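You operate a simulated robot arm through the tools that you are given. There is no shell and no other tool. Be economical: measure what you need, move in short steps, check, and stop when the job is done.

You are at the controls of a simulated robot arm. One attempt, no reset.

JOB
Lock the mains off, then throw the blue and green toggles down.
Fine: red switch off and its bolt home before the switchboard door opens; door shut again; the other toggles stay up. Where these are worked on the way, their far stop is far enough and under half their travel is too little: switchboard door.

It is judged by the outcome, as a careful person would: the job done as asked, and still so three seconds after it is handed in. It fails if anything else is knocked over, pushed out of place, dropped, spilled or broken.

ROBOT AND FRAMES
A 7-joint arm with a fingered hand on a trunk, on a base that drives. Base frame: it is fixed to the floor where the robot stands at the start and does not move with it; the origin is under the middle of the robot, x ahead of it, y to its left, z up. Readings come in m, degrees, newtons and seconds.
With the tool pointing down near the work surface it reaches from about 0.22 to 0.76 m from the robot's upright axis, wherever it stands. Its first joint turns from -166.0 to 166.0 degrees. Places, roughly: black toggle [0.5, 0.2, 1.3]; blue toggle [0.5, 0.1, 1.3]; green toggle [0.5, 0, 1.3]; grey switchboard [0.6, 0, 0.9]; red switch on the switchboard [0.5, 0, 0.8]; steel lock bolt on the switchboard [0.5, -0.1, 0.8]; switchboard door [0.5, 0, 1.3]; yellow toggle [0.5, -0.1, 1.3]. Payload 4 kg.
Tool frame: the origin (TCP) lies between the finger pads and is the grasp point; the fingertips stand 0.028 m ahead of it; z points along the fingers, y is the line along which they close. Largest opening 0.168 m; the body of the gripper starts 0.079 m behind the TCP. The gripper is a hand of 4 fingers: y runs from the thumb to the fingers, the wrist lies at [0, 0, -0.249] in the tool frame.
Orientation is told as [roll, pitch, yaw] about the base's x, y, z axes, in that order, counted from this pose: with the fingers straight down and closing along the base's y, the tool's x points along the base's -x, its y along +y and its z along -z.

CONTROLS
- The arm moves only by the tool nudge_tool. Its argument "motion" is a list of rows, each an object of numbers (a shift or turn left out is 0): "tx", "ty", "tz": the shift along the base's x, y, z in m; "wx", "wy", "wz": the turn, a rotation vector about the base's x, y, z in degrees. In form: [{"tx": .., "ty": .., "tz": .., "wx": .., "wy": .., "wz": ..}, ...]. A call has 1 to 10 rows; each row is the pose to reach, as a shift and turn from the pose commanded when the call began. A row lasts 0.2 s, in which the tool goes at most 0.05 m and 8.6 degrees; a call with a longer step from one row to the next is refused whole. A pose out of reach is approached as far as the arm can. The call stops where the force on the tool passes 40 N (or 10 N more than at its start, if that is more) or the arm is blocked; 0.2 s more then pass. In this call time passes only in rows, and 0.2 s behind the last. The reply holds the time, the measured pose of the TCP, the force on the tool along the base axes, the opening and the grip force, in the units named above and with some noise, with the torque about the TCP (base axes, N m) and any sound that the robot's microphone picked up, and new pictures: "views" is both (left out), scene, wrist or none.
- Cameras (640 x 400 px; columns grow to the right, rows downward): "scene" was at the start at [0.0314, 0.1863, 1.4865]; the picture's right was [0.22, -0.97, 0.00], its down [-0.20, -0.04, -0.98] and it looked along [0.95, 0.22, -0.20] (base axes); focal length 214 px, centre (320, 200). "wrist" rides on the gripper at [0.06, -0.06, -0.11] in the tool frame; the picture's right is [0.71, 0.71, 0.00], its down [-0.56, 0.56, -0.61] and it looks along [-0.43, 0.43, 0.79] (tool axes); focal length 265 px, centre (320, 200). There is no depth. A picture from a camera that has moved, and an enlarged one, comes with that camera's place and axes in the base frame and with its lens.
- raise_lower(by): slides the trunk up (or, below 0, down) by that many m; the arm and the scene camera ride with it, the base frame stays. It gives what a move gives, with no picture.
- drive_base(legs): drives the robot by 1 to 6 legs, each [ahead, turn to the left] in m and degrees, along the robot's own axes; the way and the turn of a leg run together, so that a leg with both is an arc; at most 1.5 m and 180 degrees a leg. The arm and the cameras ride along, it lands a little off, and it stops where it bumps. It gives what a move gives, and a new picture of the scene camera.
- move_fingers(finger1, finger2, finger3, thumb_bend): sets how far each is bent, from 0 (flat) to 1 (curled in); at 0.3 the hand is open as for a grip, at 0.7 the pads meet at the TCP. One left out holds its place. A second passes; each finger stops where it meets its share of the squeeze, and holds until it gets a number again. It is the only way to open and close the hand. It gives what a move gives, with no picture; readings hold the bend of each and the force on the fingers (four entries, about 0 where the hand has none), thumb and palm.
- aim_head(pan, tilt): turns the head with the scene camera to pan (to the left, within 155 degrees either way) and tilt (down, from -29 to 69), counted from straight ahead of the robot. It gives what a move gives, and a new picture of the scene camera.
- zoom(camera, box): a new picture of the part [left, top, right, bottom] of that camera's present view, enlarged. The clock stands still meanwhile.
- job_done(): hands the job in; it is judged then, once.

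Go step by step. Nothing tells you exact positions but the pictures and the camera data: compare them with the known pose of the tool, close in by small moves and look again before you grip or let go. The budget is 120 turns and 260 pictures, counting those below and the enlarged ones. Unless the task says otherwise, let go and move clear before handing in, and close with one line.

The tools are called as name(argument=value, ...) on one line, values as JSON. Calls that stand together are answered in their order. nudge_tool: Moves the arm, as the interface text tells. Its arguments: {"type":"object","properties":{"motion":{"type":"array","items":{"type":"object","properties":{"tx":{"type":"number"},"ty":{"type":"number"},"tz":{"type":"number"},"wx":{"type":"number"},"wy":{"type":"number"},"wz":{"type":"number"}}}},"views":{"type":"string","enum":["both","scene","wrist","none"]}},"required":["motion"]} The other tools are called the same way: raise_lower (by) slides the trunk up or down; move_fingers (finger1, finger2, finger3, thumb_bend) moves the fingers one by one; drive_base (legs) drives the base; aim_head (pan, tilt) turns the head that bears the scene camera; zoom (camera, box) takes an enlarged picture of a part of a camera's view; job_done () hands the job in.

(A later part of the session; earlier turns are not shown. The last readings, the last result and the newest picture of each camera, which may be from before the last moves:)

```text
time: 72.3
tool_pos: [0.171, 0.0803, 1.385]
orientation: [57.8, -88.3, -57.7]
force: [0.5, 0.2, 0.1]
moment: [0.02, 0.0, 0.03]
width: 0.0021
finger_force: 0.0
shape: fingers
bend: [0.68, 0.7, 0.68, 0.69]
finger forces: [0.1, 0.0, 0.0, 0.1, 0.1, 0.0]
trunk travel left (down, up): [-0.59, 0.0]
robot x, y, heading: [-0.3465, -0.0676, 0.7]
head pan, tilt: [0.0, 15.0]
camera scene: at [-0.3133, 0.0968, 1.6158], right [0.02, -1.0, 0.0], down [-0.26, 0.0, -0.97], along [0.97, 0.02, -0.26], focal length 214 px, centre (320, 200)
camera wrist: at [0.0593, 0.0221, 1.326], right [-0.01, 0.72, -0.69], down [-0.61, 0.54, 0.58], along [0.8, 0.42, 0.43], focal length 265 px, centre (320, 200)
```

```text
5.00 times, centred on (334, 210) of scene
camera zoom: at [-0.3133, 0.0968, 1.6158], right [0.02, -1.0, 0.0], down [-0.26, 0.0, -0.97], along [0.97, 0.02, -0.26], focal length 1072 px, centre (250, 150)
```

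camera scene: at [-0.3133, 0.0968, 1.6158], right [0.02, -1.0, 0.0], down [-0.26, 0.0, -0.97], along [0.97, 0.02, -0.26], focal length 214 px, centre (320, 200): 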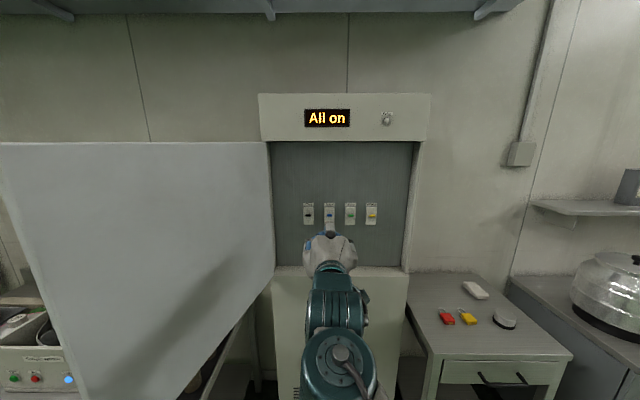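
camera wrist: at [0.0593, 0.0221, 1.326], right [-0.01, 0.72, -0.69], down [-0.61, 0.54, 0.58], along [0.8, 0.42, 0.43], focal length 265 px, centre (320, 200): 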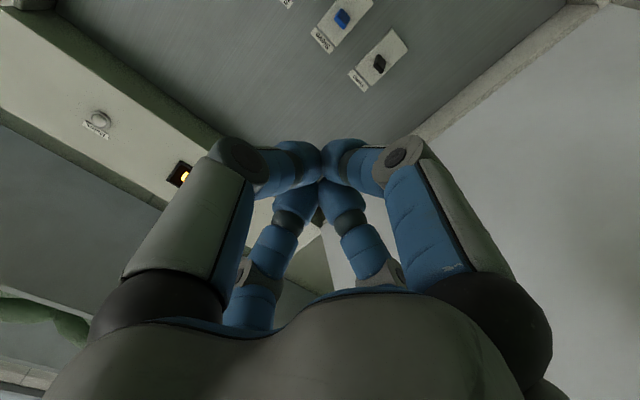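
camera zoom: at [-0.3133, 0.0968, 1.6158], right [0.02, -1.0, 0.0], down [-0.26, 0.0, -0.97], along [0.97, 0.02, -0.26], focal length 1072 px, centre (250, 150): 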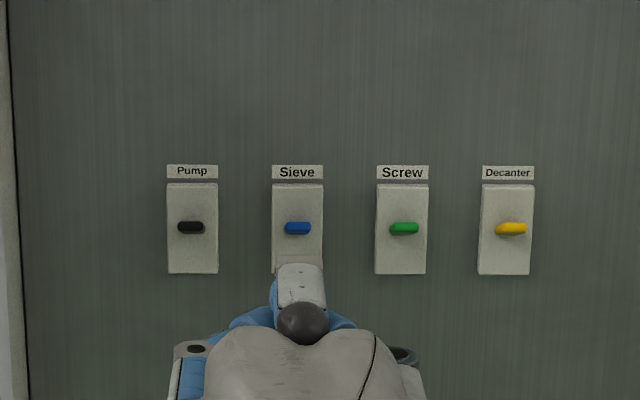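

nudge_tool(motion=[{"tx": 0.045, "ty": -0.006, "tz": 0.005}, {"tx": 0.09, "ty": -0.008, "tz": 0.01}, {"tx": 0.135, "ty": -0.008, "tz": 0.01}, {"tx": 0.18, "ty": -0.008, "tz": 0.01}, {"tx": 0.225, "ty": -0.008, "tz": 0.01}, {"tx": 0.27, "ty": -0.008, "tz": 0.01}, {"tx": 0.3, "ty": -0.008, "tz": 0.01}])

zoom(camera="scene", box=[270, 170, 398, 250])

zoom(camera="wrist", box=[220, 0, 420, 125])

```text
time: 73.9
tool_pos: [0.4752, 0.0702, 1.3935]
orientation: [57.7, -88.3, -57.7]
force: [-0.2, -0.5, 0.5]
moment: [0.0, -0.01, 0.0]
width: 0.002
finger_force: 0.1
shape: fingers
bend: [0.68, 0.69, 0.68, 0.69]
finger forces: [0.1, 0.0, 0.0, 0.0, 0.0, 0.0]
trunk travel left (down, up): [-0.59, 0.0]
robot x, y, heading: [-0.3461, -0.0727, 0.9]
head pan, tilt: [0.0, 15.0]
camera scene: at [-0.3131, 0.0962, 1.616], right [0.02, -1.0, 0.0], down [-0.26, 0.0, -0.97], along [0.97, 0.02, -0.26], focal length 214 px, centre (320, 200)
camera wrist: at [0.3628, 0.011, 1.3336], right [-0.01, 0.72, -0.69], down [-0.61, 0.54, 0.58], along [0.8, 0.42, 0.43], focal length 265 px, centre (320, 200)
```

scene: 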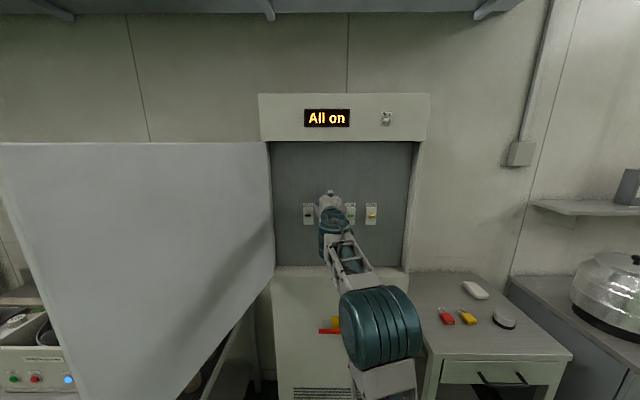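
wrist: 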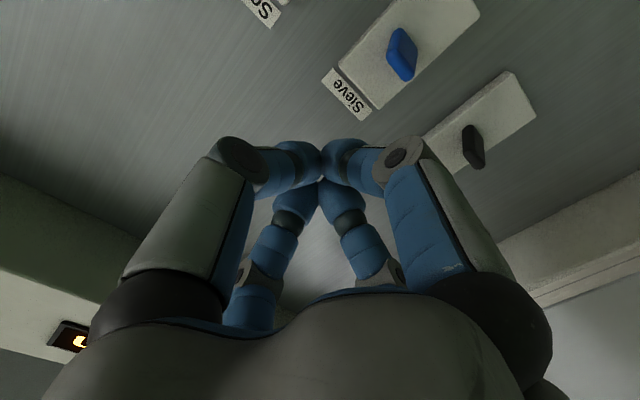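

```text
5.00 times, centred on (334, 210) of scene
camera zoom: at [-0.3131, 0.0962, 1.616], right [0.02, -1.0, 0.0], down [-0.26, 0.0, -0.97], along [0.97, 0.02, -0.26], focal length 1072 px, centre (250, 150)
```

zoom: 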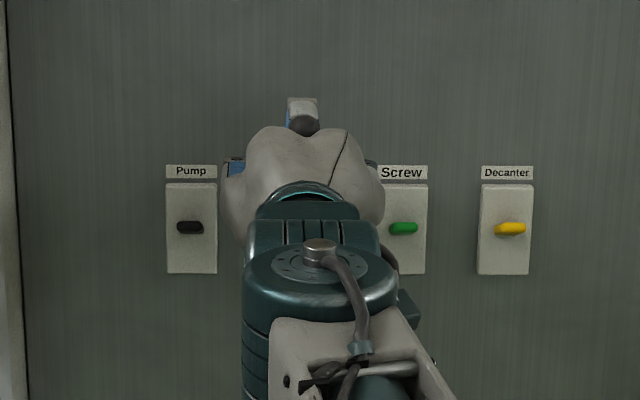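

```text
3.20 times, centred on (320, 62) of wrist
camera zoom: at [0.3628, 0.011, 1.3336], right [-0.01, 0.72, -0.69], down [-0.61, 0.54, 0.58], along [0.8, 0.42, 0.43], focal length 849 px, centre (320, 640)
```

zoom: 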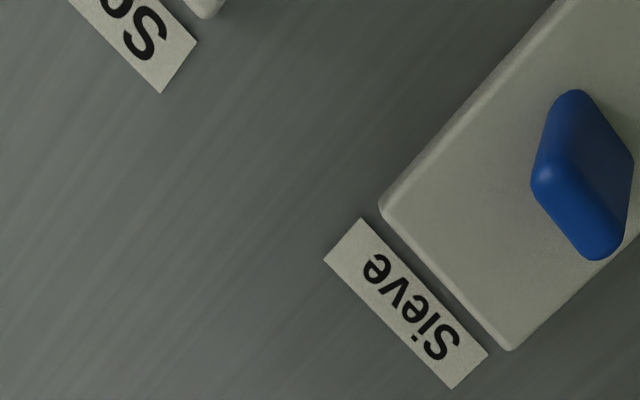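

The blue lever is at about [0.535, 0.066, 1.317]. I'll advance above it until just short of the plate and then press down.

nudge_tool(motion=[{"tx": 0.015, "ty": -0.002}, {"tx": 0.03, "ty": -0.002}, {"tx": 0.03, "ty": -0.002, "tz": -0.015}, {"tx": 0.03, "ty": -0.002, "tz": -0.03}, {"tx": 0.03, "ty": -0.002, "tz": -0.042}])

zoom(camera="wrist", box=[270, 0, 470, 125])

```text
time: 75.1
tool_pos: [0.4993, 0.0708, 1.3542]
orientation: [57.4, -88.3, -57.3]
force: [-0.3, 0.4, -0.1]
moment: [0.01, -0.05, 0.01]
width: 0.0018
finger_force: 0.1
shape: fingers
bend: [0.68, 0.69, 0.68, 0.69]
finger forces: [0.0, 0.1, 0.0, 0.1, 0.0, 0.0]
trunk travel left (down, up): [-0.59, 0.0]
robot x, y, heading: [-0.3469, -0.0667, 0.9]
head pan, tilt: [0.0, 15.0]
camera scene: at [-0.3137, 0.0962, 1.616], right [0.02, -1.0, 0.0], down [-0.26, 0.0, -0.97], along [0.97, 0.02, -0.26], focal length 214 px, centre (320, 200)
camera wrist: at [0.3887, 0.0117, 1.2935], right [-0.01, 0.72, -0.69], down [-0.61, 0.54, 0.58], along [0.8, 0.42, 0.43], focal length 265 px, centre (320, 200)
```

scene: 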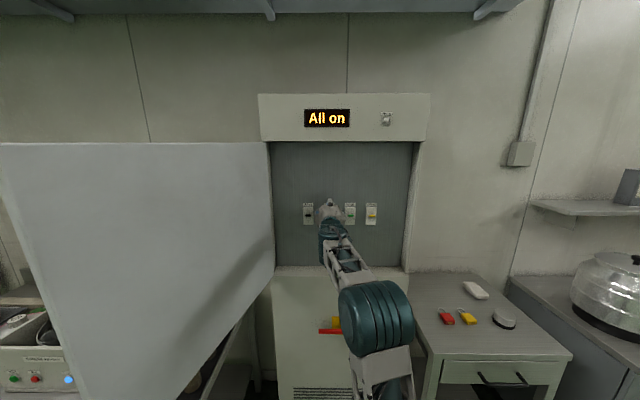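
wrist: 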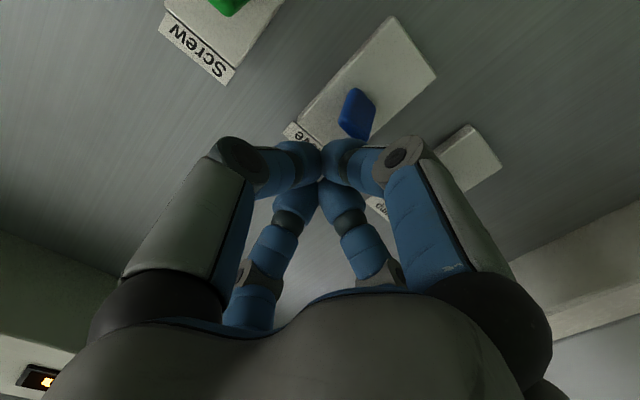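

```text
3.20 times, centred on (370, 62) of wrist
camera zoom: at [0.3887, 0.0117, 1.2935], right [-0.01, 0.72, -0.69], down [-0.61, 0.54, 0.58], along [0.8, 0.42, 0.43], focal length 849 px, centre (160, 640)
```

zoom: 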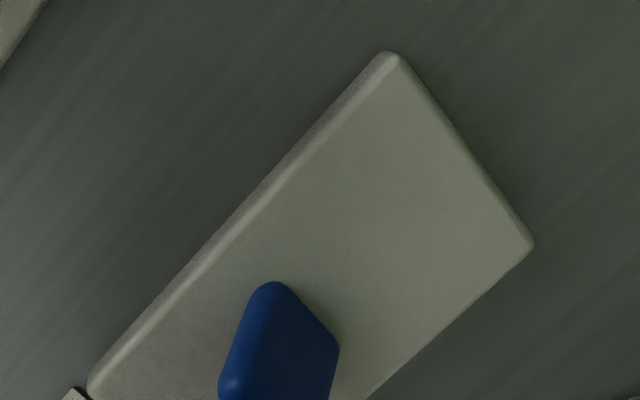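

nudge_tool(motion=[{"tx": 0.012, "ty": -0.004}, {"tx": 0.012, "ty": -0.004, "tz": -0.012}, {"tx": 0.012, "ty": -0.004, "tz": -0.024}, {"tx": 0.012, "ty": -0.004, "tz": -0.036}])

zoom(camera="wrist", box=[270, 60, 470, 185])

```text
time: 76.1
tool_pos: [0.5102, 0.065, 1.3203]
orientation: [70.1, -88.3, -70.0]
force: [-3.3, 0.9, 7.9]
moment: [0.02, -0.12, 0.03]
width: 0.0002
finger_force: 8.8
shape: fingers
bend: [0.7, 0.69, 0.68, 0.69]
finger forces: [16.7, 0.0, 0.0, 0.0, 0.0, 0.0]
trunk travel left (down, up): [-0.59, 0.0]
robot x, y, heading: [-0.3484, -0.0678, 1.0]
head pan, tilt: [0.0, 15.0]
camera scene: at [-0.3155, 0.0961, 1.6162], right [0.02, -1.0, 0.0], down [-0.26, 0.0, -0.97], along [0.97, 0.02, -0.26], focal length 214 px, centre (320, 200)
camera wrist: at [0.3993, 0.0065, 1.2594], right [-0.01, 0.73, -0.69], down [-0.61, 0.54, 0.58], along [0.79, 0.42, 0.44], focal length 265 px, centre (320, 200)
```

scene: 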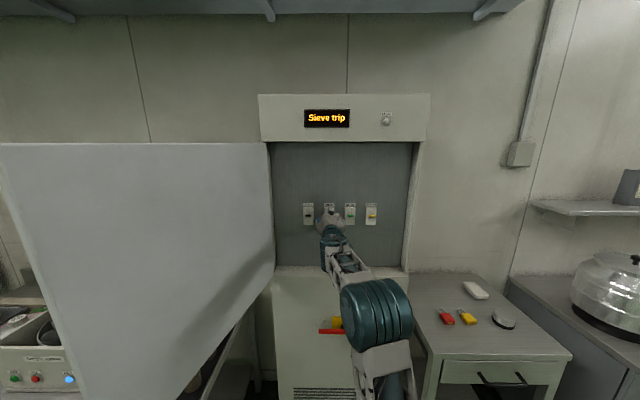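
wrist: 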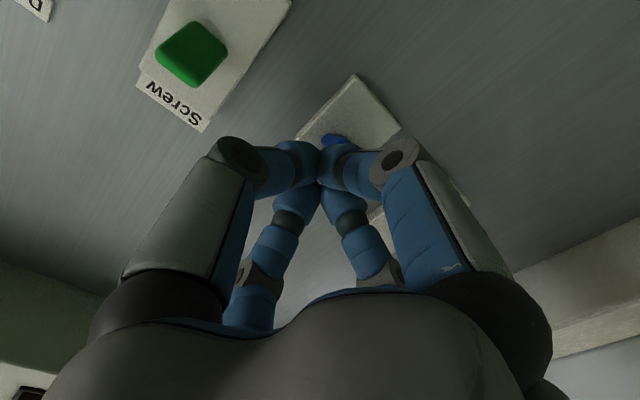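

```text
3.20 times, centred on (370, 122) of wrist
camera zoom: at [0.3993, 0.0065, 1.2594], right [-0.01, 0.73, -0.69], down [-0.61, 0.54, 0.58], along [0.79, 0.42, 0.44], focal length 849 px, centre (160, 448)
```

zoom: 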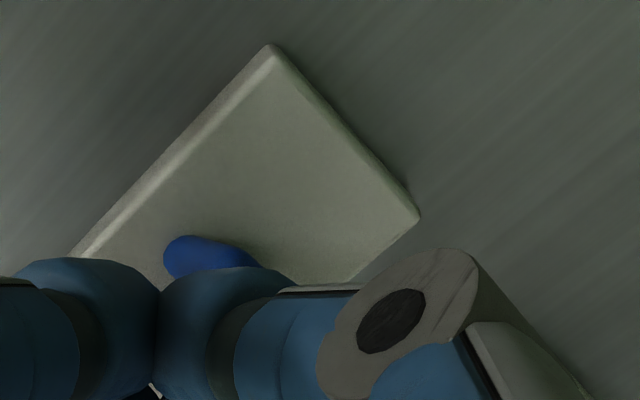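

The display reads "Sieve trip", so blue went down. A little more to seat it, then lift up and back.

nudge_tool(motion=[{"tz": -0.008}, {"tz": -0.016}], views="none")

nudge_tool(motion=[{"tx": -0.03}, {"tx": -0.06, "tz": 0.02}, {"tx": -0.06, "tz": 0.06}, {"tx": -0.06, "tz": 0.085}, {"tx": -0.06, "tz": 0.085, "ty": -0.04}, {"tx": -0.06, "tz": 0.085, "ty": -0.08}, {"tx": -0.06, "tz": 0.085, "ty": -0.09}])

zoom(camera="scene", box=[270, 170, 398, 250])

```text
time: 76.7
tool_pos: [0.5103, 0.0662, 1.3084]
orientation: [82.9, -88.5, -82.8]
force: [-3.5, 0.1, 22.3]
moment: [0.18, -0.46, -0.02]
width: 0.0005
finger_force: 16.3
shape: fingers
bend: [0.72, 0.68, 0.68, 0.68]
finger forces: [19.0, 13.2, 0.0, 0.0, 0.0, 0.1]
trunk travel left (down, up): [-0.59, 0.0]
robot x, y, heading: [-0.3415, -0.0685, 0.8]
head pan, tilt: [0.0, 15.0]
```

```text
time: 78.3
tool_pos: [0.4517, -0.0241, 1.3848]
orientation: [57.0, -88.3, -56.9]
force: [1.0, -0.1, 0.4]
moment: [0.0, 0.01, 0.0]
width: 0.0003
finger_force: 0.1
shape: fingers
bend: [0.71, 0.67, 0.69, 0.68]
finger forces: [0.1, 0.0, 0.0, 0.0, 0.1, 0.1]
trunk travel left (down, up): [-0.59, 0.0]
robot x, y, heading: [-0.3458, -0.0649, 1.2]
head pan, tilt: [0.0, 15.0]
camera scene: at [-0.3138, 0.0961, 1.616], right [0.02, -1.0, 0.0], down [-0.26, 0.0, -0.97], along [0.97, 0.02, -0.26], focal length 214 px, centre (320, 200)
camera wrist: at [0.34, -0.0823, 1.3246], right [-0.01, 0.72, -0.69], down [-0.61, 0.54, 0.58], along [0.8, 0.42, 0.43], focal length 265 px, centre (320, 200)
```

scene: 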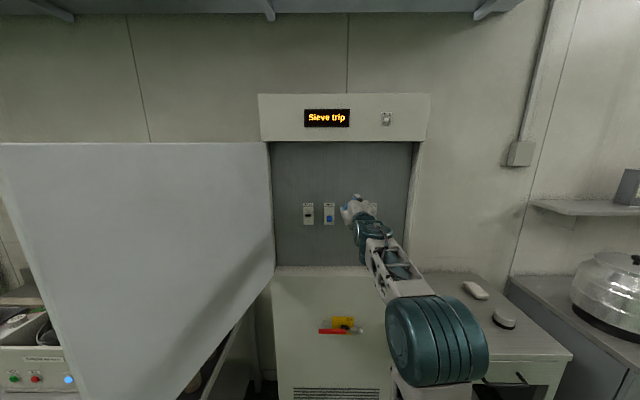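
wrist: 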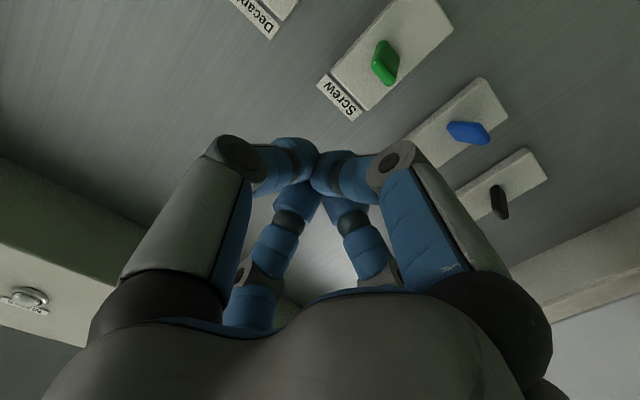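

```text
5.00 times, centred on (334, 210) of scene
camera zoom: at [-0.3138, 0.0961, 1.616], right [0.02, -1.0, 0.0], down [-0.26, 0.0, -0.97], along [0.97, 0.02, -0.26], focal length 1072 px, centre (250, 150)
```

zoom: 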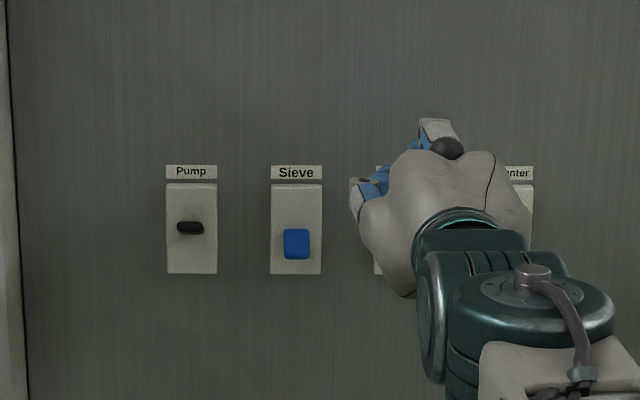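

Blue is down. Repeat for green at y about -0.024.

nudge_tool(motion=[{"tx": 0.03, "tz": 0.005}, {"tx": 0.06, "tz": 0.0}, {"tx": 0.06, "tz": -0.015}, {"tx": 0.06, "tz": -0.03}, {"tx": 0.06, "tz": -0.045}, {"tx": 0.06, "tz": -0.06}, {"tx": 0.06, "tz": -0.07}, {"tx": 0.06, "tz": -0.08}])

```text
time: 80.1
tool_pos: [0.5098, -0.0242, 1.31]
orientation: [70.8, -88.4, -70.7]
force: [-4.2, -0.3, 8.5]
moment: [0.01, -0.14, 0.01]
width: 0.0001
finger_force: 9.2
shape: fingers
bend: [0.72, 0.67, 0.68, 0.68]
finger forces: [17.6, 0.1, 0.0, 0.0, 0.0, 0.0]
trunk travel left (down, up): [-0.59, 0.0]
robot x, y, heading: [-0.345, -0.071, 0.7]
head pan, tilt: [0.0, 15.0]
camera scene: at [-0.3161, 0.096, 1.6162], right [0.02, -1.0, 0.0], down [-0.26, 0.0, -0.97], along [0.97, 0.02, -0.26], focal length 214 px, centre (320, 200)
camera wrist: at [0.3994, -0.0833, 1.2489], right [-0.01, 0.73, -0.69], down [-0.61, 0.54, 0.58], along [0.79, 0.42, 0.44], focal length 265 px, centre (320, 200)
```

scene: 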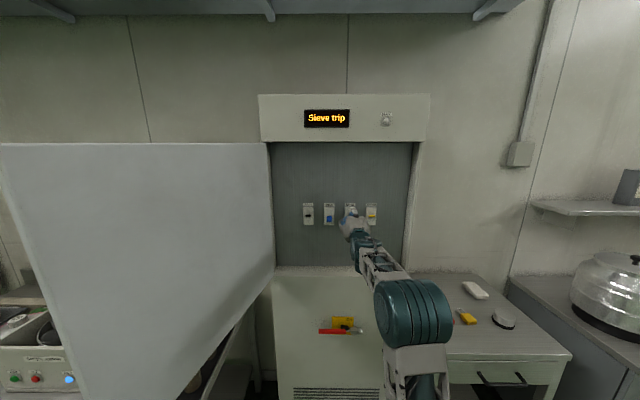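
wrist: 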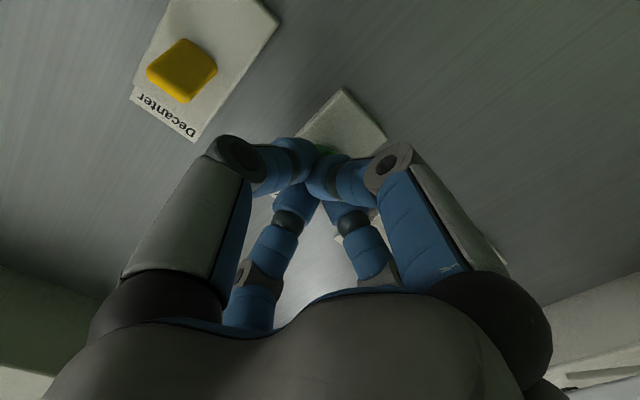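

Press a little further, then withdraw and check.

nudge_tool(motion=[{"tz": -0.008}, {"tz": -0.014}], views="none")

nudge_tool(motion=[{"tx": -0.03}, {"tx": -0.07, "tz": 0.01}, {"tx": -0.11, "tz": 0.02}, {"tx": -0.15, "tz": 0.02}, {"tx": -0.19, "tz": 0.02}, {"tx": -0.23, "tz": 0.02}, {"tx": -0.27, "tz": 0.02}])

zoom(camera="scene", box=[270, 90, 430, 250])

```text
time: 80.7
tool_pos: [0.5074, -0.0245, 1.305]
orientation: [112.0, -88.3, -112.1]
force: [-1.1, -2.0, 35.5]
moment: [0.35, -0.81, -0.1]
width: 0.0002
finger_force: 11.9
shape: fingers
bend: [0.72, 0.67, 0.68, 0.68]
finger forces: [0.0, 24.7, 0.0, 0.0, 0.0, 0.0]
trunk travel left (down, up): [-0.59, 0.0]
robot x, y, heading: [-0.3447, -0.0697, 1.0]
head pan, tilt: [0.0, 15.0]
```

```text
time: 82.3
tool_pos: [0.2428, -0.022, 1.31]
orientation: [57.8, -88.3, -57.8]
force: [-0.5, -0.1, -0.5]
moment: [0.02, 0.0, 0.05]
width: 0.0008
finger_force: 0.1
shape: fingers
bend: [0.71, 0.67, 0.69, 0.68]
finger forces: [0.0, 0.1, 0.0, 0.0, 0.0, 0.0]
trunk travel left (down, up): [-0.59, 0.0]
robot x, y, heading: [-0.3443, -0.0713, 0.9]
head pan, tilt: [0.0, 15.0]
camera scene: at [-0.3145, 0.0963, 1.616], right [0.02, -1.0, 0.0], down [-0.26, 0.0, -0.97], along [0.97, 0.02, -0.26], focal length 214 px, centre (320, 200)
camera wrist: at [0.1317, -0.0813, 1.2494], right [-0.01, 0.72, -0.69], down [-0.61, 0.54, 0.58], along [0.8, 0.42, 0.43], focal length 265 px, centre (320, 200)
```

scene: 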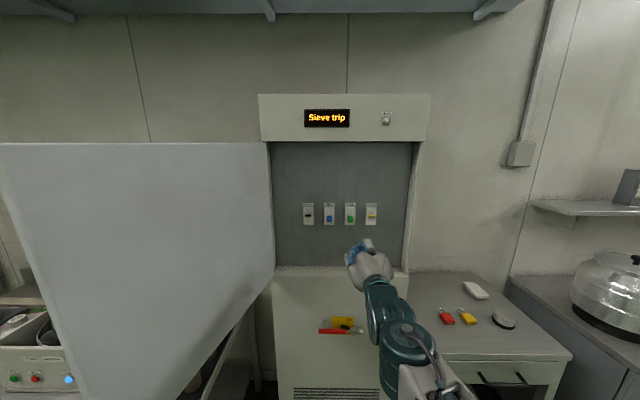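
wrist: 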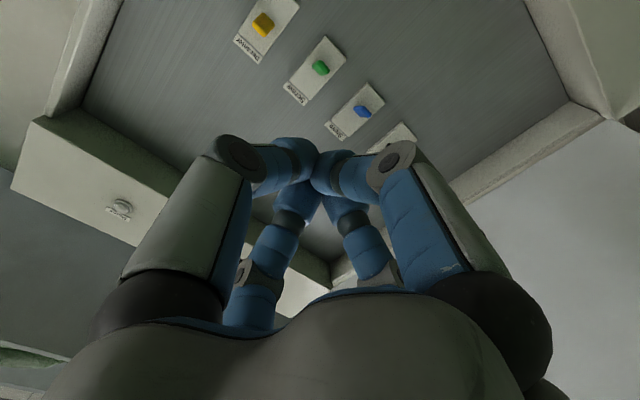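

```text
2.50 times, centred on (350, 170) of scene
camera zoom: at [-0.3145, 0.0963, 1.616], right [0.02, -1.0, 0.0], down [-0.26, 0.0, -0.97], along [0.97, 0.02, -0.26], focal length 536 px, centre (245, 275)
```

zoom: 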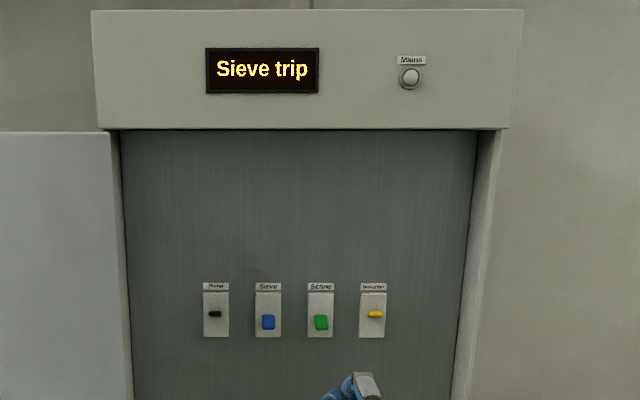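

Blue and green are down while black and yellow are still up, and the mains lamp is out. To close the door I'll back off, then come round its outer (left) side.

drive_base(legs=[[-0.4, 0]])

aim_head(pan=25, tilt=20)

```text
time: 84.8
tool_pos: [-0.1517, -0.0302, 1.3104]
orientation: [58.3, -88.4, -58.5]
force: [-1.1, -0.2, 0.9]
moment: [-0.02, -0.01, -0.01]
width: 0.0006
finger_force: 0.1
shape: fingers
bend: [0.71, 0.67, 0.69, 0.68]
finger forces: [0.0, 0.0, 0.0, 0.0, 0.1, 0.1]
trunk travel left (down, up): [-0.59, 0.0]
robot x, y, heading: [-0.7417, -0.0805, 0.6]
head pan, tilt: [0.0, 15.0]
camera scene: at [-0.7106, 0.0902, 1.616], right [0.01, -1.0, 0.0], down [-0.26, 0.0, -0.97], along [0.97, 0.01, -0.26], focal length 214 px, centre (320, 200)
```

scene: 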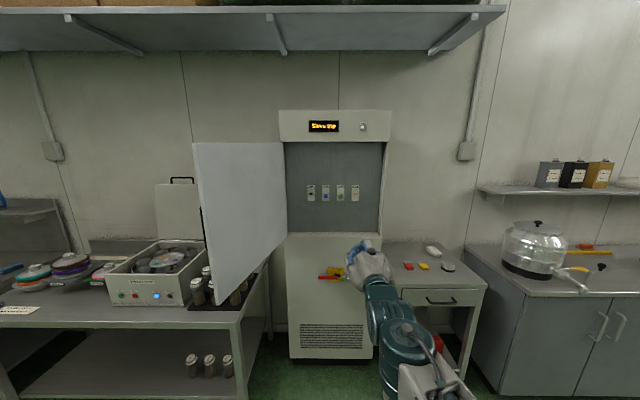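

```text
time: 85.7
tool_pos: [-0.1521, -0.0301, 1.3082]
orientation: [57.8, -88.3, -57.9]
force: [0.0, 0.7, -0.2]
moment: [-0.02, 0.01, -0.01]
width: 0.0004
finger_force: 0.0
shape: fingers
bend: [0.71, 0.67, 0.69, 0.68]
finger forces: [0.0, 0.0, 0.0, 0.1, 0.0, 0.0]
trunk travel left (down, up): [-0.59, 0.0]
robot x, y, heading: [-0.7413, -0.0772, 0.8]
head pan, tilt: [25.0, 20.0]
camera scene: at [-0.7194, 0.1294, 1.6079], right [0.43, -0.9, 0.0], down [-0.31, -0.15, -0.94], along [0.85, 0.41, -0.34], focal length 214 px, centre (320, 200)
```

scene: 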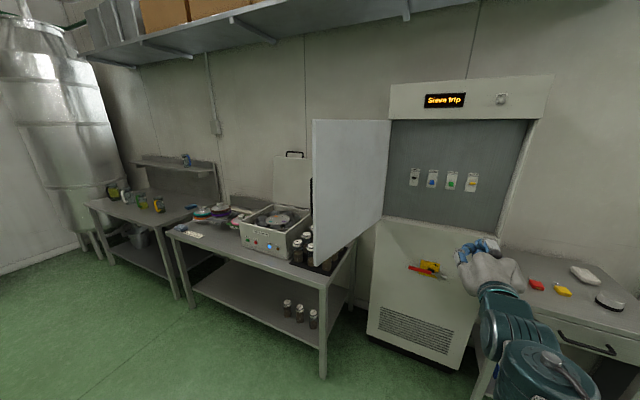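

The door's free edge is near [-0.097, 0.46]. I'll turn left 45° so the hand points just outside it, then check.

drive_base(legs=[[0, 45]])

aim_head(pan=-5, tilt=25)

```text
time: 88.1
tool_pos: [-0.3516, 0.3691, 1.3097]
orientation: [58.0, -88.3, -13.7]
force: [0.0, 0.1, -0.6]
moment: [0.02, -0.01, 0.0]
width: 0.0004
finger_force: 0.1
shape: fingers
bend: [0.71, 0.67, 0.69, 0.68]
finger forces: [0.0, 0.0, 0.1, 0.1, 0.0, 0.1]
trunk travel left (down, up): [-0.59, 0.0]
robot x, y, heading: [-0.7399, -0.077, 45.1]
head pan, tilt: [25.0, 20.0]
camera scene: at [-0.8677, 0.0872, 1.6078], right [0.94, -0.34, 0.0], down [-0.12, -0.32, -0.94], along [0.32, 0.88, -0.34], focal length 214 px, centre (320, 200)
```

scene: 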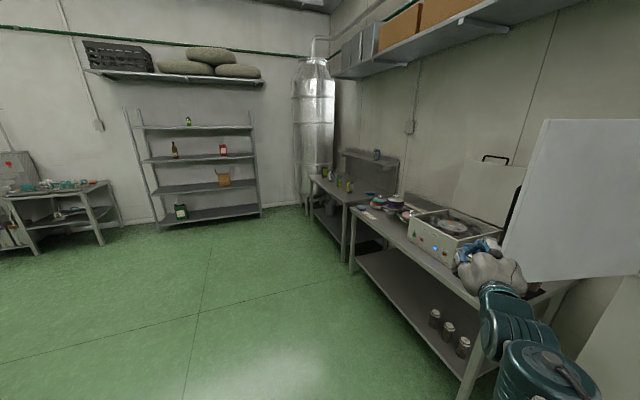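

```text
time: 89.0
tool_pos: [-0.3513, 0.3674, 1.309]
orientation: [58.0, -88.3, -13.7]
force: [0.2, -0.4, -0.2]
moment: [-0.04, 0.01, 0.02]
width: 0.0004
finger_force: 0.1
shape: fingers
bend: [0.71, 0.67, 0.69, 0.68]
finger forces: [0.0, 0.0, 0.0, 0.1, 0.1, 0.1]
trunk travel left (down, up): [-0.59, 0.0]
robot x, y, heading: [-0.74, -0.0758, 45.2]
head pan, tilt: [-5.0, 25.0]
camera scene: at [-0.8287, 0.0589, 1.5998], right [0.64, -0.76, 0.0], down [-0.32, -0.27, -0.91], along [0.69, 0.58, -0.42], focal length 214 px, centre (320, 200)
```

scene: 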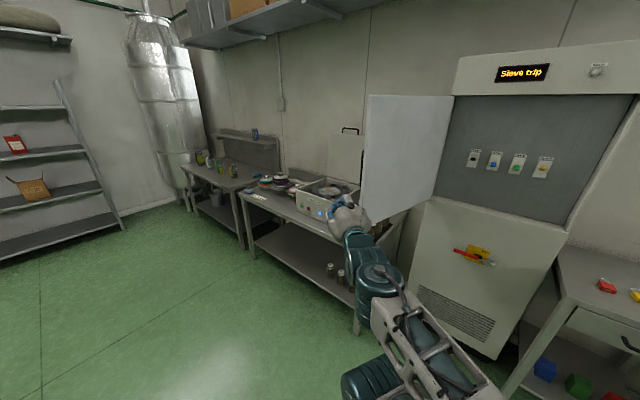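

drive_base(legs=[[0.3, 0]])

```text
time: 91.1
tool_pos: [-0.1416, 0.5893, 1.3096]
orientation: [57.0, -88.2, -12.3]
force: [0.3, 0.9, -0.2]
moment: [-0.01, 0.01, -0.01]
width: 0.0005
finger_force: 0.0
shape: fingers
bend: [0.71, 0.67, 0.69, 0.68]
finger forces: [0.0, 0.0, 0.1, 0.1, 0.0, 0.1]
trunk travel left (down, up): [-0.59, 0.0]
robot x, y, heading: [-0.5254, 0.1382, 45.6]
head pan, tilt: [-5.0, 25.0]
camera scene: at [-0.6156, 0.2746, 1.5997], right [0.65, -0.76, 0.0], down [-0.32, -0.28, -0.91], along [0.69, 0.59, -0.42], focal length 214 px, centre (320, 200)
```

scene: 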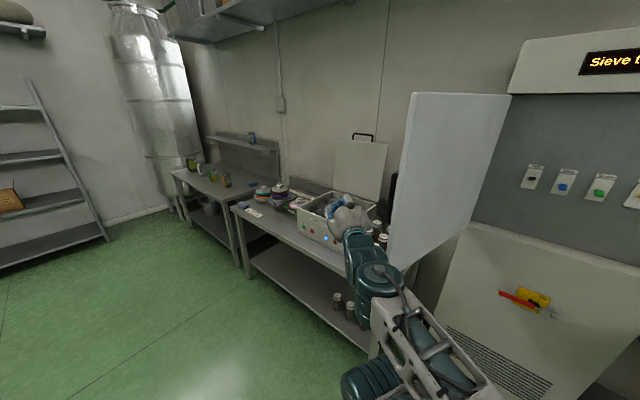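

drive_base(legs=[[0.11, 0]])

drive_base(legs=[[0, -20]])

```text
time: 92.3
tool_pos: [-0.0633, 0.6673, 1.3099]
orientation: [56.2, -88.2, -11.4]
force: [0.7, -0.5, 0.7]
moment: [0.01, -0.02, 0.03]
width: 0.0005
finger_force: 0.1
shape: fingers
bend: [0.71, 0.67, 0.69, 0.68]
finger forces: [0.1, 0.1, 0.0, 0.0, 0.0, 0.0]
trunk travel left (down, up): [-0.59, 0.0]
robot x, y, heading: [-0.4471, 0.2213, 45.4]
head pan, tilt: [-5.0, 25.0]
camera scene: at [-0.5377, 0.3542, 1.5997], right [0.65, -0.76, 0.0], down [-0.32, -0.28, -0.91], along [0.69, 0.59, -0.42], focal length 214 px, centre (320, 200)
```

scene: 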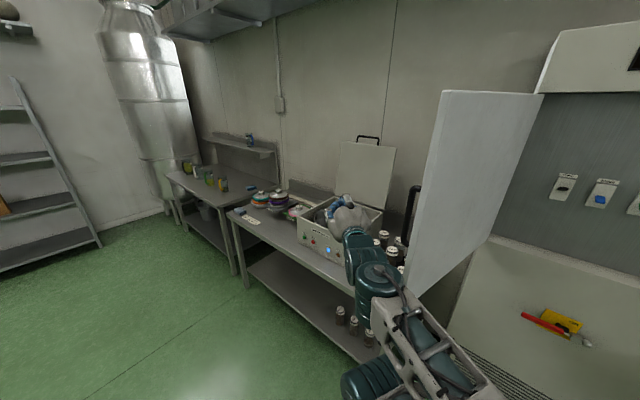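

```text
time: 93.5
tool_pos: [0.0113, 0.5865, 1.3102]
orientation: [59.6, -88.3, -25.2]
force: [-10.7, 3.2, -0.8]
moment: [0.04, 0.0, -1.17]
width: 0.0007
finger_force: 4.6
shape: fingers
bend: [0.71, 0.68, 0.69, 0.68]
finger forces: [0.1, 0.0, 0.0, 0.0, 0.0, 9.9]
trunk travel left (down, up): [-0.59, 0.0]
robot x, y, heading: [-0.4565, 0.2164, 33.8]
head pan, tilt: [-5.0, 25.0]
stopped in leg 1: the force on the tool passed its limit at 60 N (the readings are from after the stop); the commanded pose is now the measured one
camera scene: at [-0.5121, 0.3694, 1.5996], right [0.48, -0.88, 0.0], down [-0.37, -0.2, -0.91], along [0.8, 0.44, -0.42], focal length 214 px, centre (320, 200)
```

scene: 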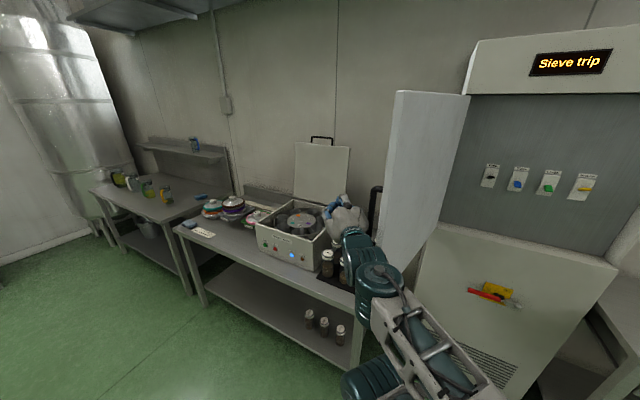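

Contact with the handle by the palm. I'll push gently with the arm in small steps to the right.

nudge_tool(motion=[{"ty": -0.006}, {"ty": -0.014, "tx": -0.002}, {"ty": -0.024, "tx": -0.004}, {"ty": -0.036, "tx": -0.006}, {"ty": -0.05, "tx": -0.008}, {"ty": -0.066, "tx": -0.008}, {"ty": -0.084, "tx": -0.008}, {"ty": -0.104, "tx": -0.008}, {"ty": -0.126, "tx": -0.006}, {"ty": -0.15, "tx": -0.004}], views="scene")

```text
time: 94.8
tool_pos: [0.0099, 0.5472, 1.3068]
orientation: [49.5, -87.9, -15.8]
force: [-5.0, 2.8, 0.5]
moment: [-0.14, 0.08, -0.72]
width: 0.0005
finger_force: 3.4
shape: fingers
bend: [0.71, 0.68, 0.69, 0.68]
finger forces: [0.0, 0.0, 0.0, 0.1, 0.0, 6.6]
out of reach, approached as far as the arm can: row 4, 5, 6
trunk travel left (down, up): [-0.59, 0.0]
robot x, y, heading: [-0.4488, 0.2196, 33.7]
head pan, tilt: [-5.0, 25.0]
stopped in row 6: the force on the tool passed its limit at 70 N (the readings are from after the stop); the commanded pose is now the measured one
camera scene: at [-0.5108, 0.3689, 1.5997], right [0.48, -0.88, 0.0], down [-0.37, -0.2, -0.91], along [0.79, 0.44, -0.42], focal length 214 px, centre (320, 200)
```

scene: 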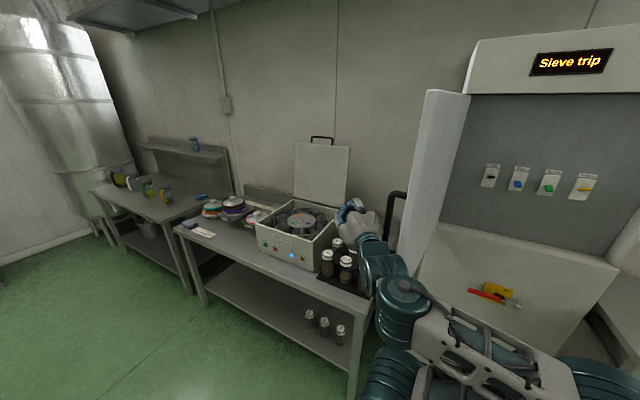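

drive_base(legs=[[0, -20]])

```text
time: 95.5
tool_pos: [0.009, 0.5434, 1.3053]
orientation: [48.1, -87.8, -14.5]
force: [-12.8, 3.7, 4.1]
moment: [-0.8, 0.68, -1.64]
width: 0.0005
finger_force: 6.2
shape: fingers
bend: [0.71, 0.68, 0.69, 0.68]
finger forces: [0.1, 0.0, 0.0, 0.1, 0.1, 12.2]
trunk travel left (down, up): [-0.59, 0.0]
robot x, y, heading: [-0.4481, 0.2207, 33.1]
head pan, tilt: [-5.0, 25.0]
stopped in leg 1: the robot was blocked; the commanded pose is now the measured one
camera scene: at [-0.5119, 0.3697, 1.5997], right [0.47, -0.88, 0.0], down [-0.37, -0.2, -0.91], along [0.8, 0.43, -0.42], focal length 214 px, centre (320, 200)
```

scene: 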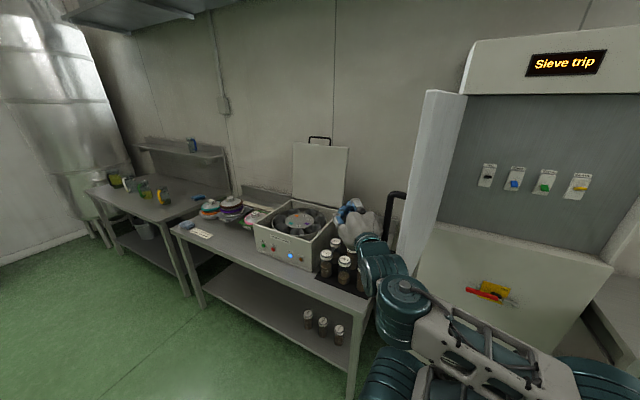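

The palm is wedged along the handle. I'll back out and reposition the base further left, so the hand can push squarely toward the right.

drive_base(legs=[[-0.3, 0]])

nudge_tool(motion=[{"tx": 0.001}], views="wrist")

```text
time: 97.6
tool_pos: [-0.2417, 0.3761, 1.306]
orientation: [48.4, -87.6, -14.9]
force: [-0.8, 0.4, -0.6]
moment: [-0.02, 0.0, -0.03]
width: 0.0008
finger_force: 0.0
shape: fingers
bend: [0.71, 0.68, 0.69, 0.68]
finger forces: [0.0, 0.1, 0.1, 0.0, 0.0, 0.1]
trunk travel left (down, up): [-0.59, 0.0]
robot x, y, heading: [-0.704, 0.0548, 33.4]
head pan, tilt: [-5.0, 25.0]
camera scene: at [-0.7633, 0.2027, 1.5998], right [0.47, -0.88, 0.0], down [-0.37, -0.2, -0.91], along [0.8, 0.43, -0.42], focal length 214 px, centre (320, 200)
```

scene: 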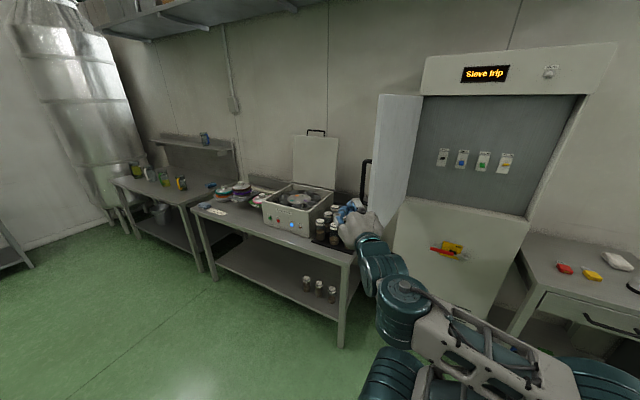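

```text
time: 98.0
tool_pos: [-0.2388, 0.3774, 1.306]
orientation: [47.9, -87.7, -14.3]
force: [0.6, 0.4, -0.4]
moment: [0.01, -0.02, 0.05]
width: 0.0001
finger_force: 0.1
shape: fingers
bend: [0.71, 0.68, 0.69, 0.68]
finger forces: [0.0, 0.0, 0.1, 0.0, 0.0, 0.0]
trunk travel left (down, up): [-0.59, 0.0]
robot x, y, heading: [-0.6992, 0.0566, 33.0]
head pan, tilt: [-5.0, 25.0]
camera wrist: at [-0.3016, 0.2673, 1.2464], right [-0.42, 0.6, -0.69], down [-0.8, 0.12, 0.59], along [0.44, 0.79, 0.43], focal length 265 px, centre (320, 200)
```

wrist: 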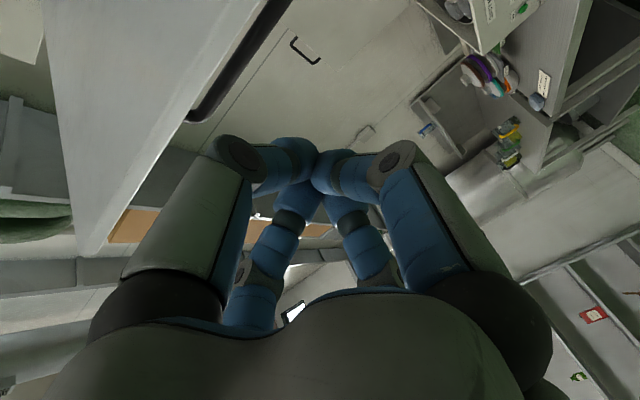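

Door's at 90° with its edge at [-0.11, 0.338]. Repositioning the base to the left: turn to 90°, go ahead, then turn back to the right.

drive_base(legs=[[0, 57], [0.45, 0], [0, -65]])

aim_head(pan=-25, tilt=20)

```text
time: 106.1
tool_pos: [-0.2038, 0.7498, 1.306]
orientation: [47.8, -87.7, -22.9]
force: [-0.7, 0.0, 0.2]
moment: [-0.01, 0.01, 0.02]
width: 0.0005
finger_force: 0.0
shape: fingers
bend: [0.71, 0.68, 0.69, 0.68]
finger forces: [0.1, 0.1, 0.1, 0.0, 0.1, 0.0]
trunk travel left (down, up): [-0.59, 0.0]
robot x, y, heading: [-0.7097, 0.4978, 24.8]
head pan, tilt: [-5.0, 25.0]
camera scene: at [-0.7476, 0.6536, 1.5998], right [0.34, -0.94, 0.0], down [-0.4, -0.14, -0.91], along [0.85, 0.31, -0.42], focal length 214 px, centre (320, 200)
```

scene: 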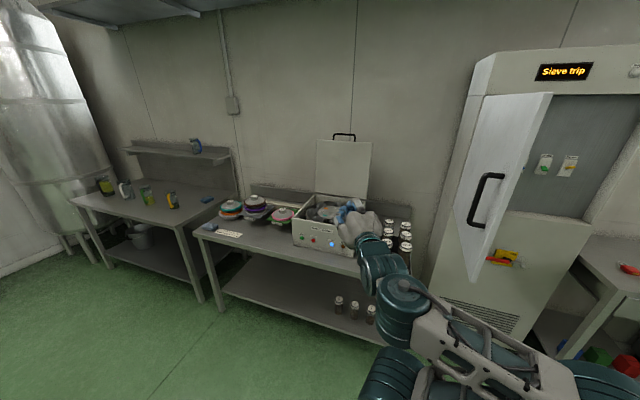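

```text
time: 107.0
tool_pos: [-0.2038, 0.75, 1.3061]
orientation: [47.8, -87.7, -22.7]
force: [0.3, 0.0, -0.3]
moment: [0.01, 0.02, -0.04]
width: 0.0005
finger_force: 0.0
shape: fingers
bend: [0.71, 0.68, 0.69, 0.68]
finger forces: [0.0, 0.1, 0.1, 0.0, 0.1, 0.1]
trunk travel left (down, up): [-0.59, 0.0]
robot x, y, heading: [-0.7088, 0.4935, 24.8]
head pan, tilt: [-25.0, 20.0]
camera scene: at [-0.7412, 0.6223, 1.6078], right [0.0, -1.0, 0.0], down [-0.34, 0.0, -0.94], along [0.94, 0.0, -0.34], focal length 214 px, centre (320, 200)
```

scene: 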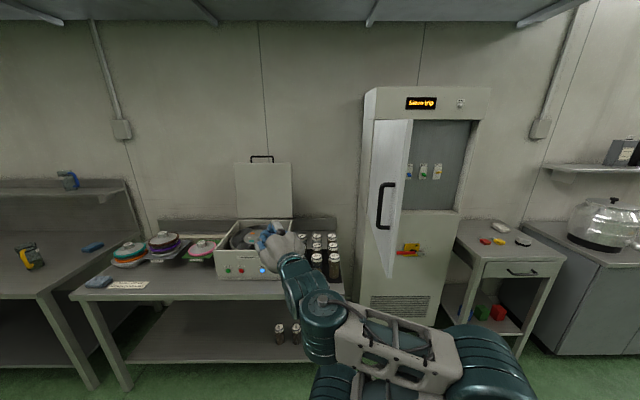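

Now ahead slightly and turn right, so that the hand comes alongside the door's outer face.

drive_base(legs=[[0.14, 0], [0, -33]])

aim_head(pan=-10, tilt=20)

```text
time: 109.8
tool_pos: [-0.0218, 0.5019, 1.3062]
orientation: [47.9, -87.7, -54.8]
force: [-0.1, -1.4, 0.2]
moment: [0.0, 0.02, 0.0]
width: 0.0004
finger_force: 0.0
shape: fingers
bend: [0.71, 0.68, 0.69, 0.68]
finger forces: [0.0, 0.1, 0.0, 0.0, 0.1, 0.0]
trunk travel left (down, up): [-0.59, 0.0]
robot x, y, heading: [-0.5876, 0.5563, -6.9]
head pan, tilt: [-25.0, 20.0]
camera scene: at [-0.5465, 0.6776, 1.6079], right [-0.53, -0.85, 0.0], down [-0.29, 0.18, -0.94], along [0.8, -0.5, -0.34], focal length 214 px, centre (320, 200)
```

scene: 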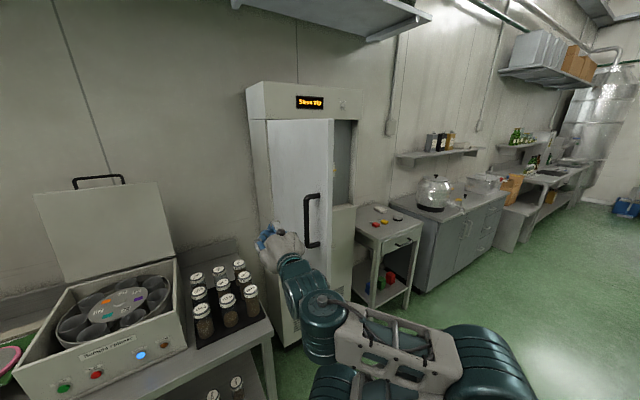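

```text
time: 110.6
tool_pos: [-0.0222, 0.5024, 1.3053]
orientation: [47.7, -87.7, -54.4]
force: [-0.2, 0.0, -0.9]
moment: [0.01, -0.02, -0.01]
width: 0.0004
finger_force: 0.2
shape: fingers
bend: [0.71, 0.68, 0.69, 0.68]
finger forces: [0.1, 0.0, 0.0, 0.0, 0.0, 0.1]
trunk travel left (down, up): [-0.59, 0.0]
robot x, y, heading: [-0.5868, 0.5542, -7.1]
head pan, tilt: [-10.0, 20.0]
camera scene: at [-0.5364, 0.6999, 1.6079], right [-0.29, -0.96, 0.0], down [-0.33, 0.1, -0.94], along [0.9, -0.28, -0.34], focal length 214 px, centre (320, 200)
```

scene: 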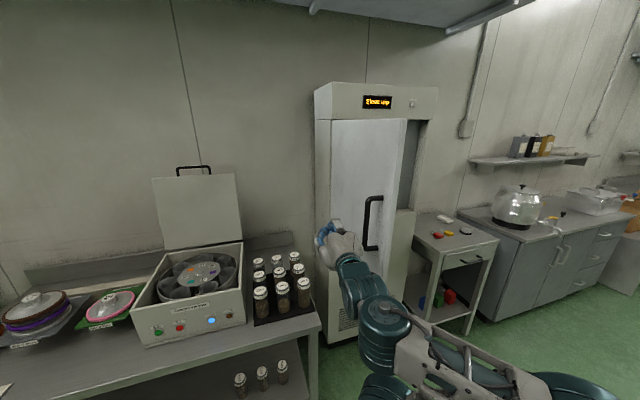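

The hand is on the outer side of the door. Push right gently with the arm.

nudge_tool(motion=[{"ty": -0.02}, {"ty": -0.04}, {"ty": -0.05}, {"ty": -0.06}, {"ty": -0.075}, {"ty": -0.09}, {"ty": -0.11}, {"ty": -0.13}, {"ty": -0.15}, {"ty": -0.17}])

```text
time: 112.8
tool_pos: [-0.0206, 0.3323, 1.3041]
orientation: [48.8, -87.7, -55.6]
force: [1.0, -0.1, 0.1]
moment: [-0.01, -0.01, 0.0]
width: 0.0005
finger_force: 0.1
shape: fingers
bend: [0.71, 0.68, 0.69, 0.68]
finger forces: [0.0, 0.0, 0.0, 0.0, 0.1, 0.1]
trunk travel left (down, up): [-0.59, 0.0]
robot x, y, heading: [-0.5859, 0.5579, -7.0]
head pan, tilt: [-10.0, 20.0]
camera scene: at [-0.5364, 0.6995, 1.6079], right [-0.29, -0.96, 0.0], down [-0.33, 0.1, -0.94], along [0.9, -0.27, -0.34], focal length 214 px, centre (320, 200)
camera wrist: at [-0.1395, 0.2872, 1.246], right [0.07, 0.73, -0.68], down [-0.53, 0.61, 0.59], along [0.84, 0.32, 0.43], focal length 265 px, centre (320, 200)
```

scene: 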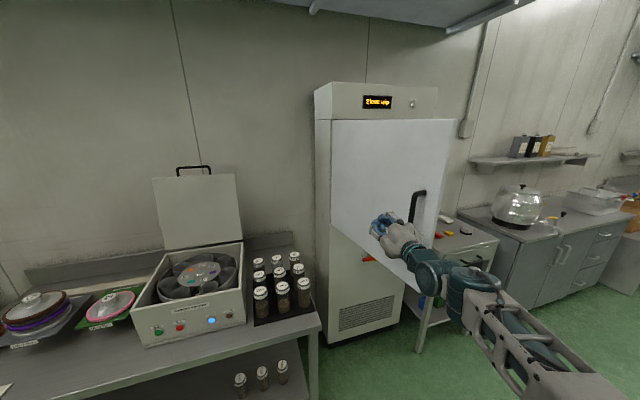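
wrist: 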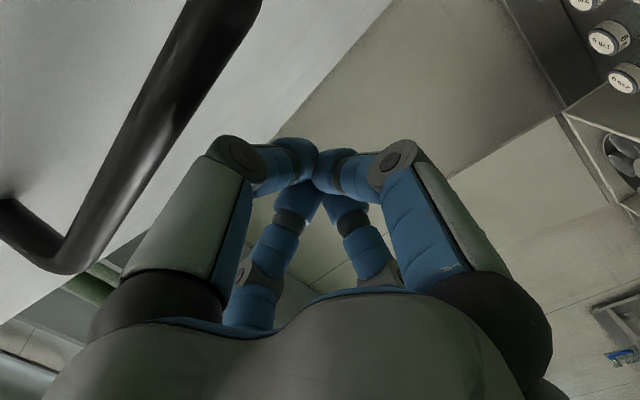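

Door's now at about 70°. Keep pushing right and forward.

nudge_tool(motion=[{"ty": -0.025, "tx": 0.004}, {"ty": -0.05, "tx": 0.008}, {"ty": -0.07, "tx": 0.014}, {"ty": -0.085, "tx": 0.02}, {"ty": -0.1, "tx": 0.026}, {"ty": -0.12, "tx": 0.034}, {"ty": -0.14, "tx": 0.044}, {"ty": -0.16, "tx": 0.054}, {"ty": -0.18, "tx": 0.066}, {"ty": -0.2, "tx": 0.08}], views="scene")

```text
time: 115.0
tool_pos: [0.0593, 0.1328, 1.3027]
orientation: [47.6, -87.6, -54.3]
force: [-0.3, -0.1, -0.2]
moment: [-0.01, 0.02, 0.0]
width: 0.0004
finger_force: 0.1
shape: fingers
bend: [0.71, 0.68, 0.69, 0.68]
finger forces: [0.0, 0.1, 0.1, 0.1, 0.0, 0.1]
trunk travel left (down, up): [-0.59, 0.0]
robot x, y, heading: [-0.5858, 0.5532, -7.0]
head pan, tilt: [-10.0, 20.0]
camera scene: at [-0.5359, 0.6995, 1.6079], right [-0.29, -0.96, 0.0], down [-0.33, 0.1, -0.94], along [0.9, -0.27, -0.34], focal length 214 px, centre (320, 200)
```

scene: 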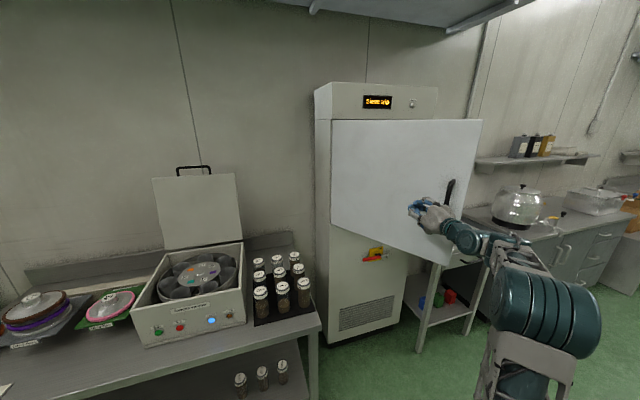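

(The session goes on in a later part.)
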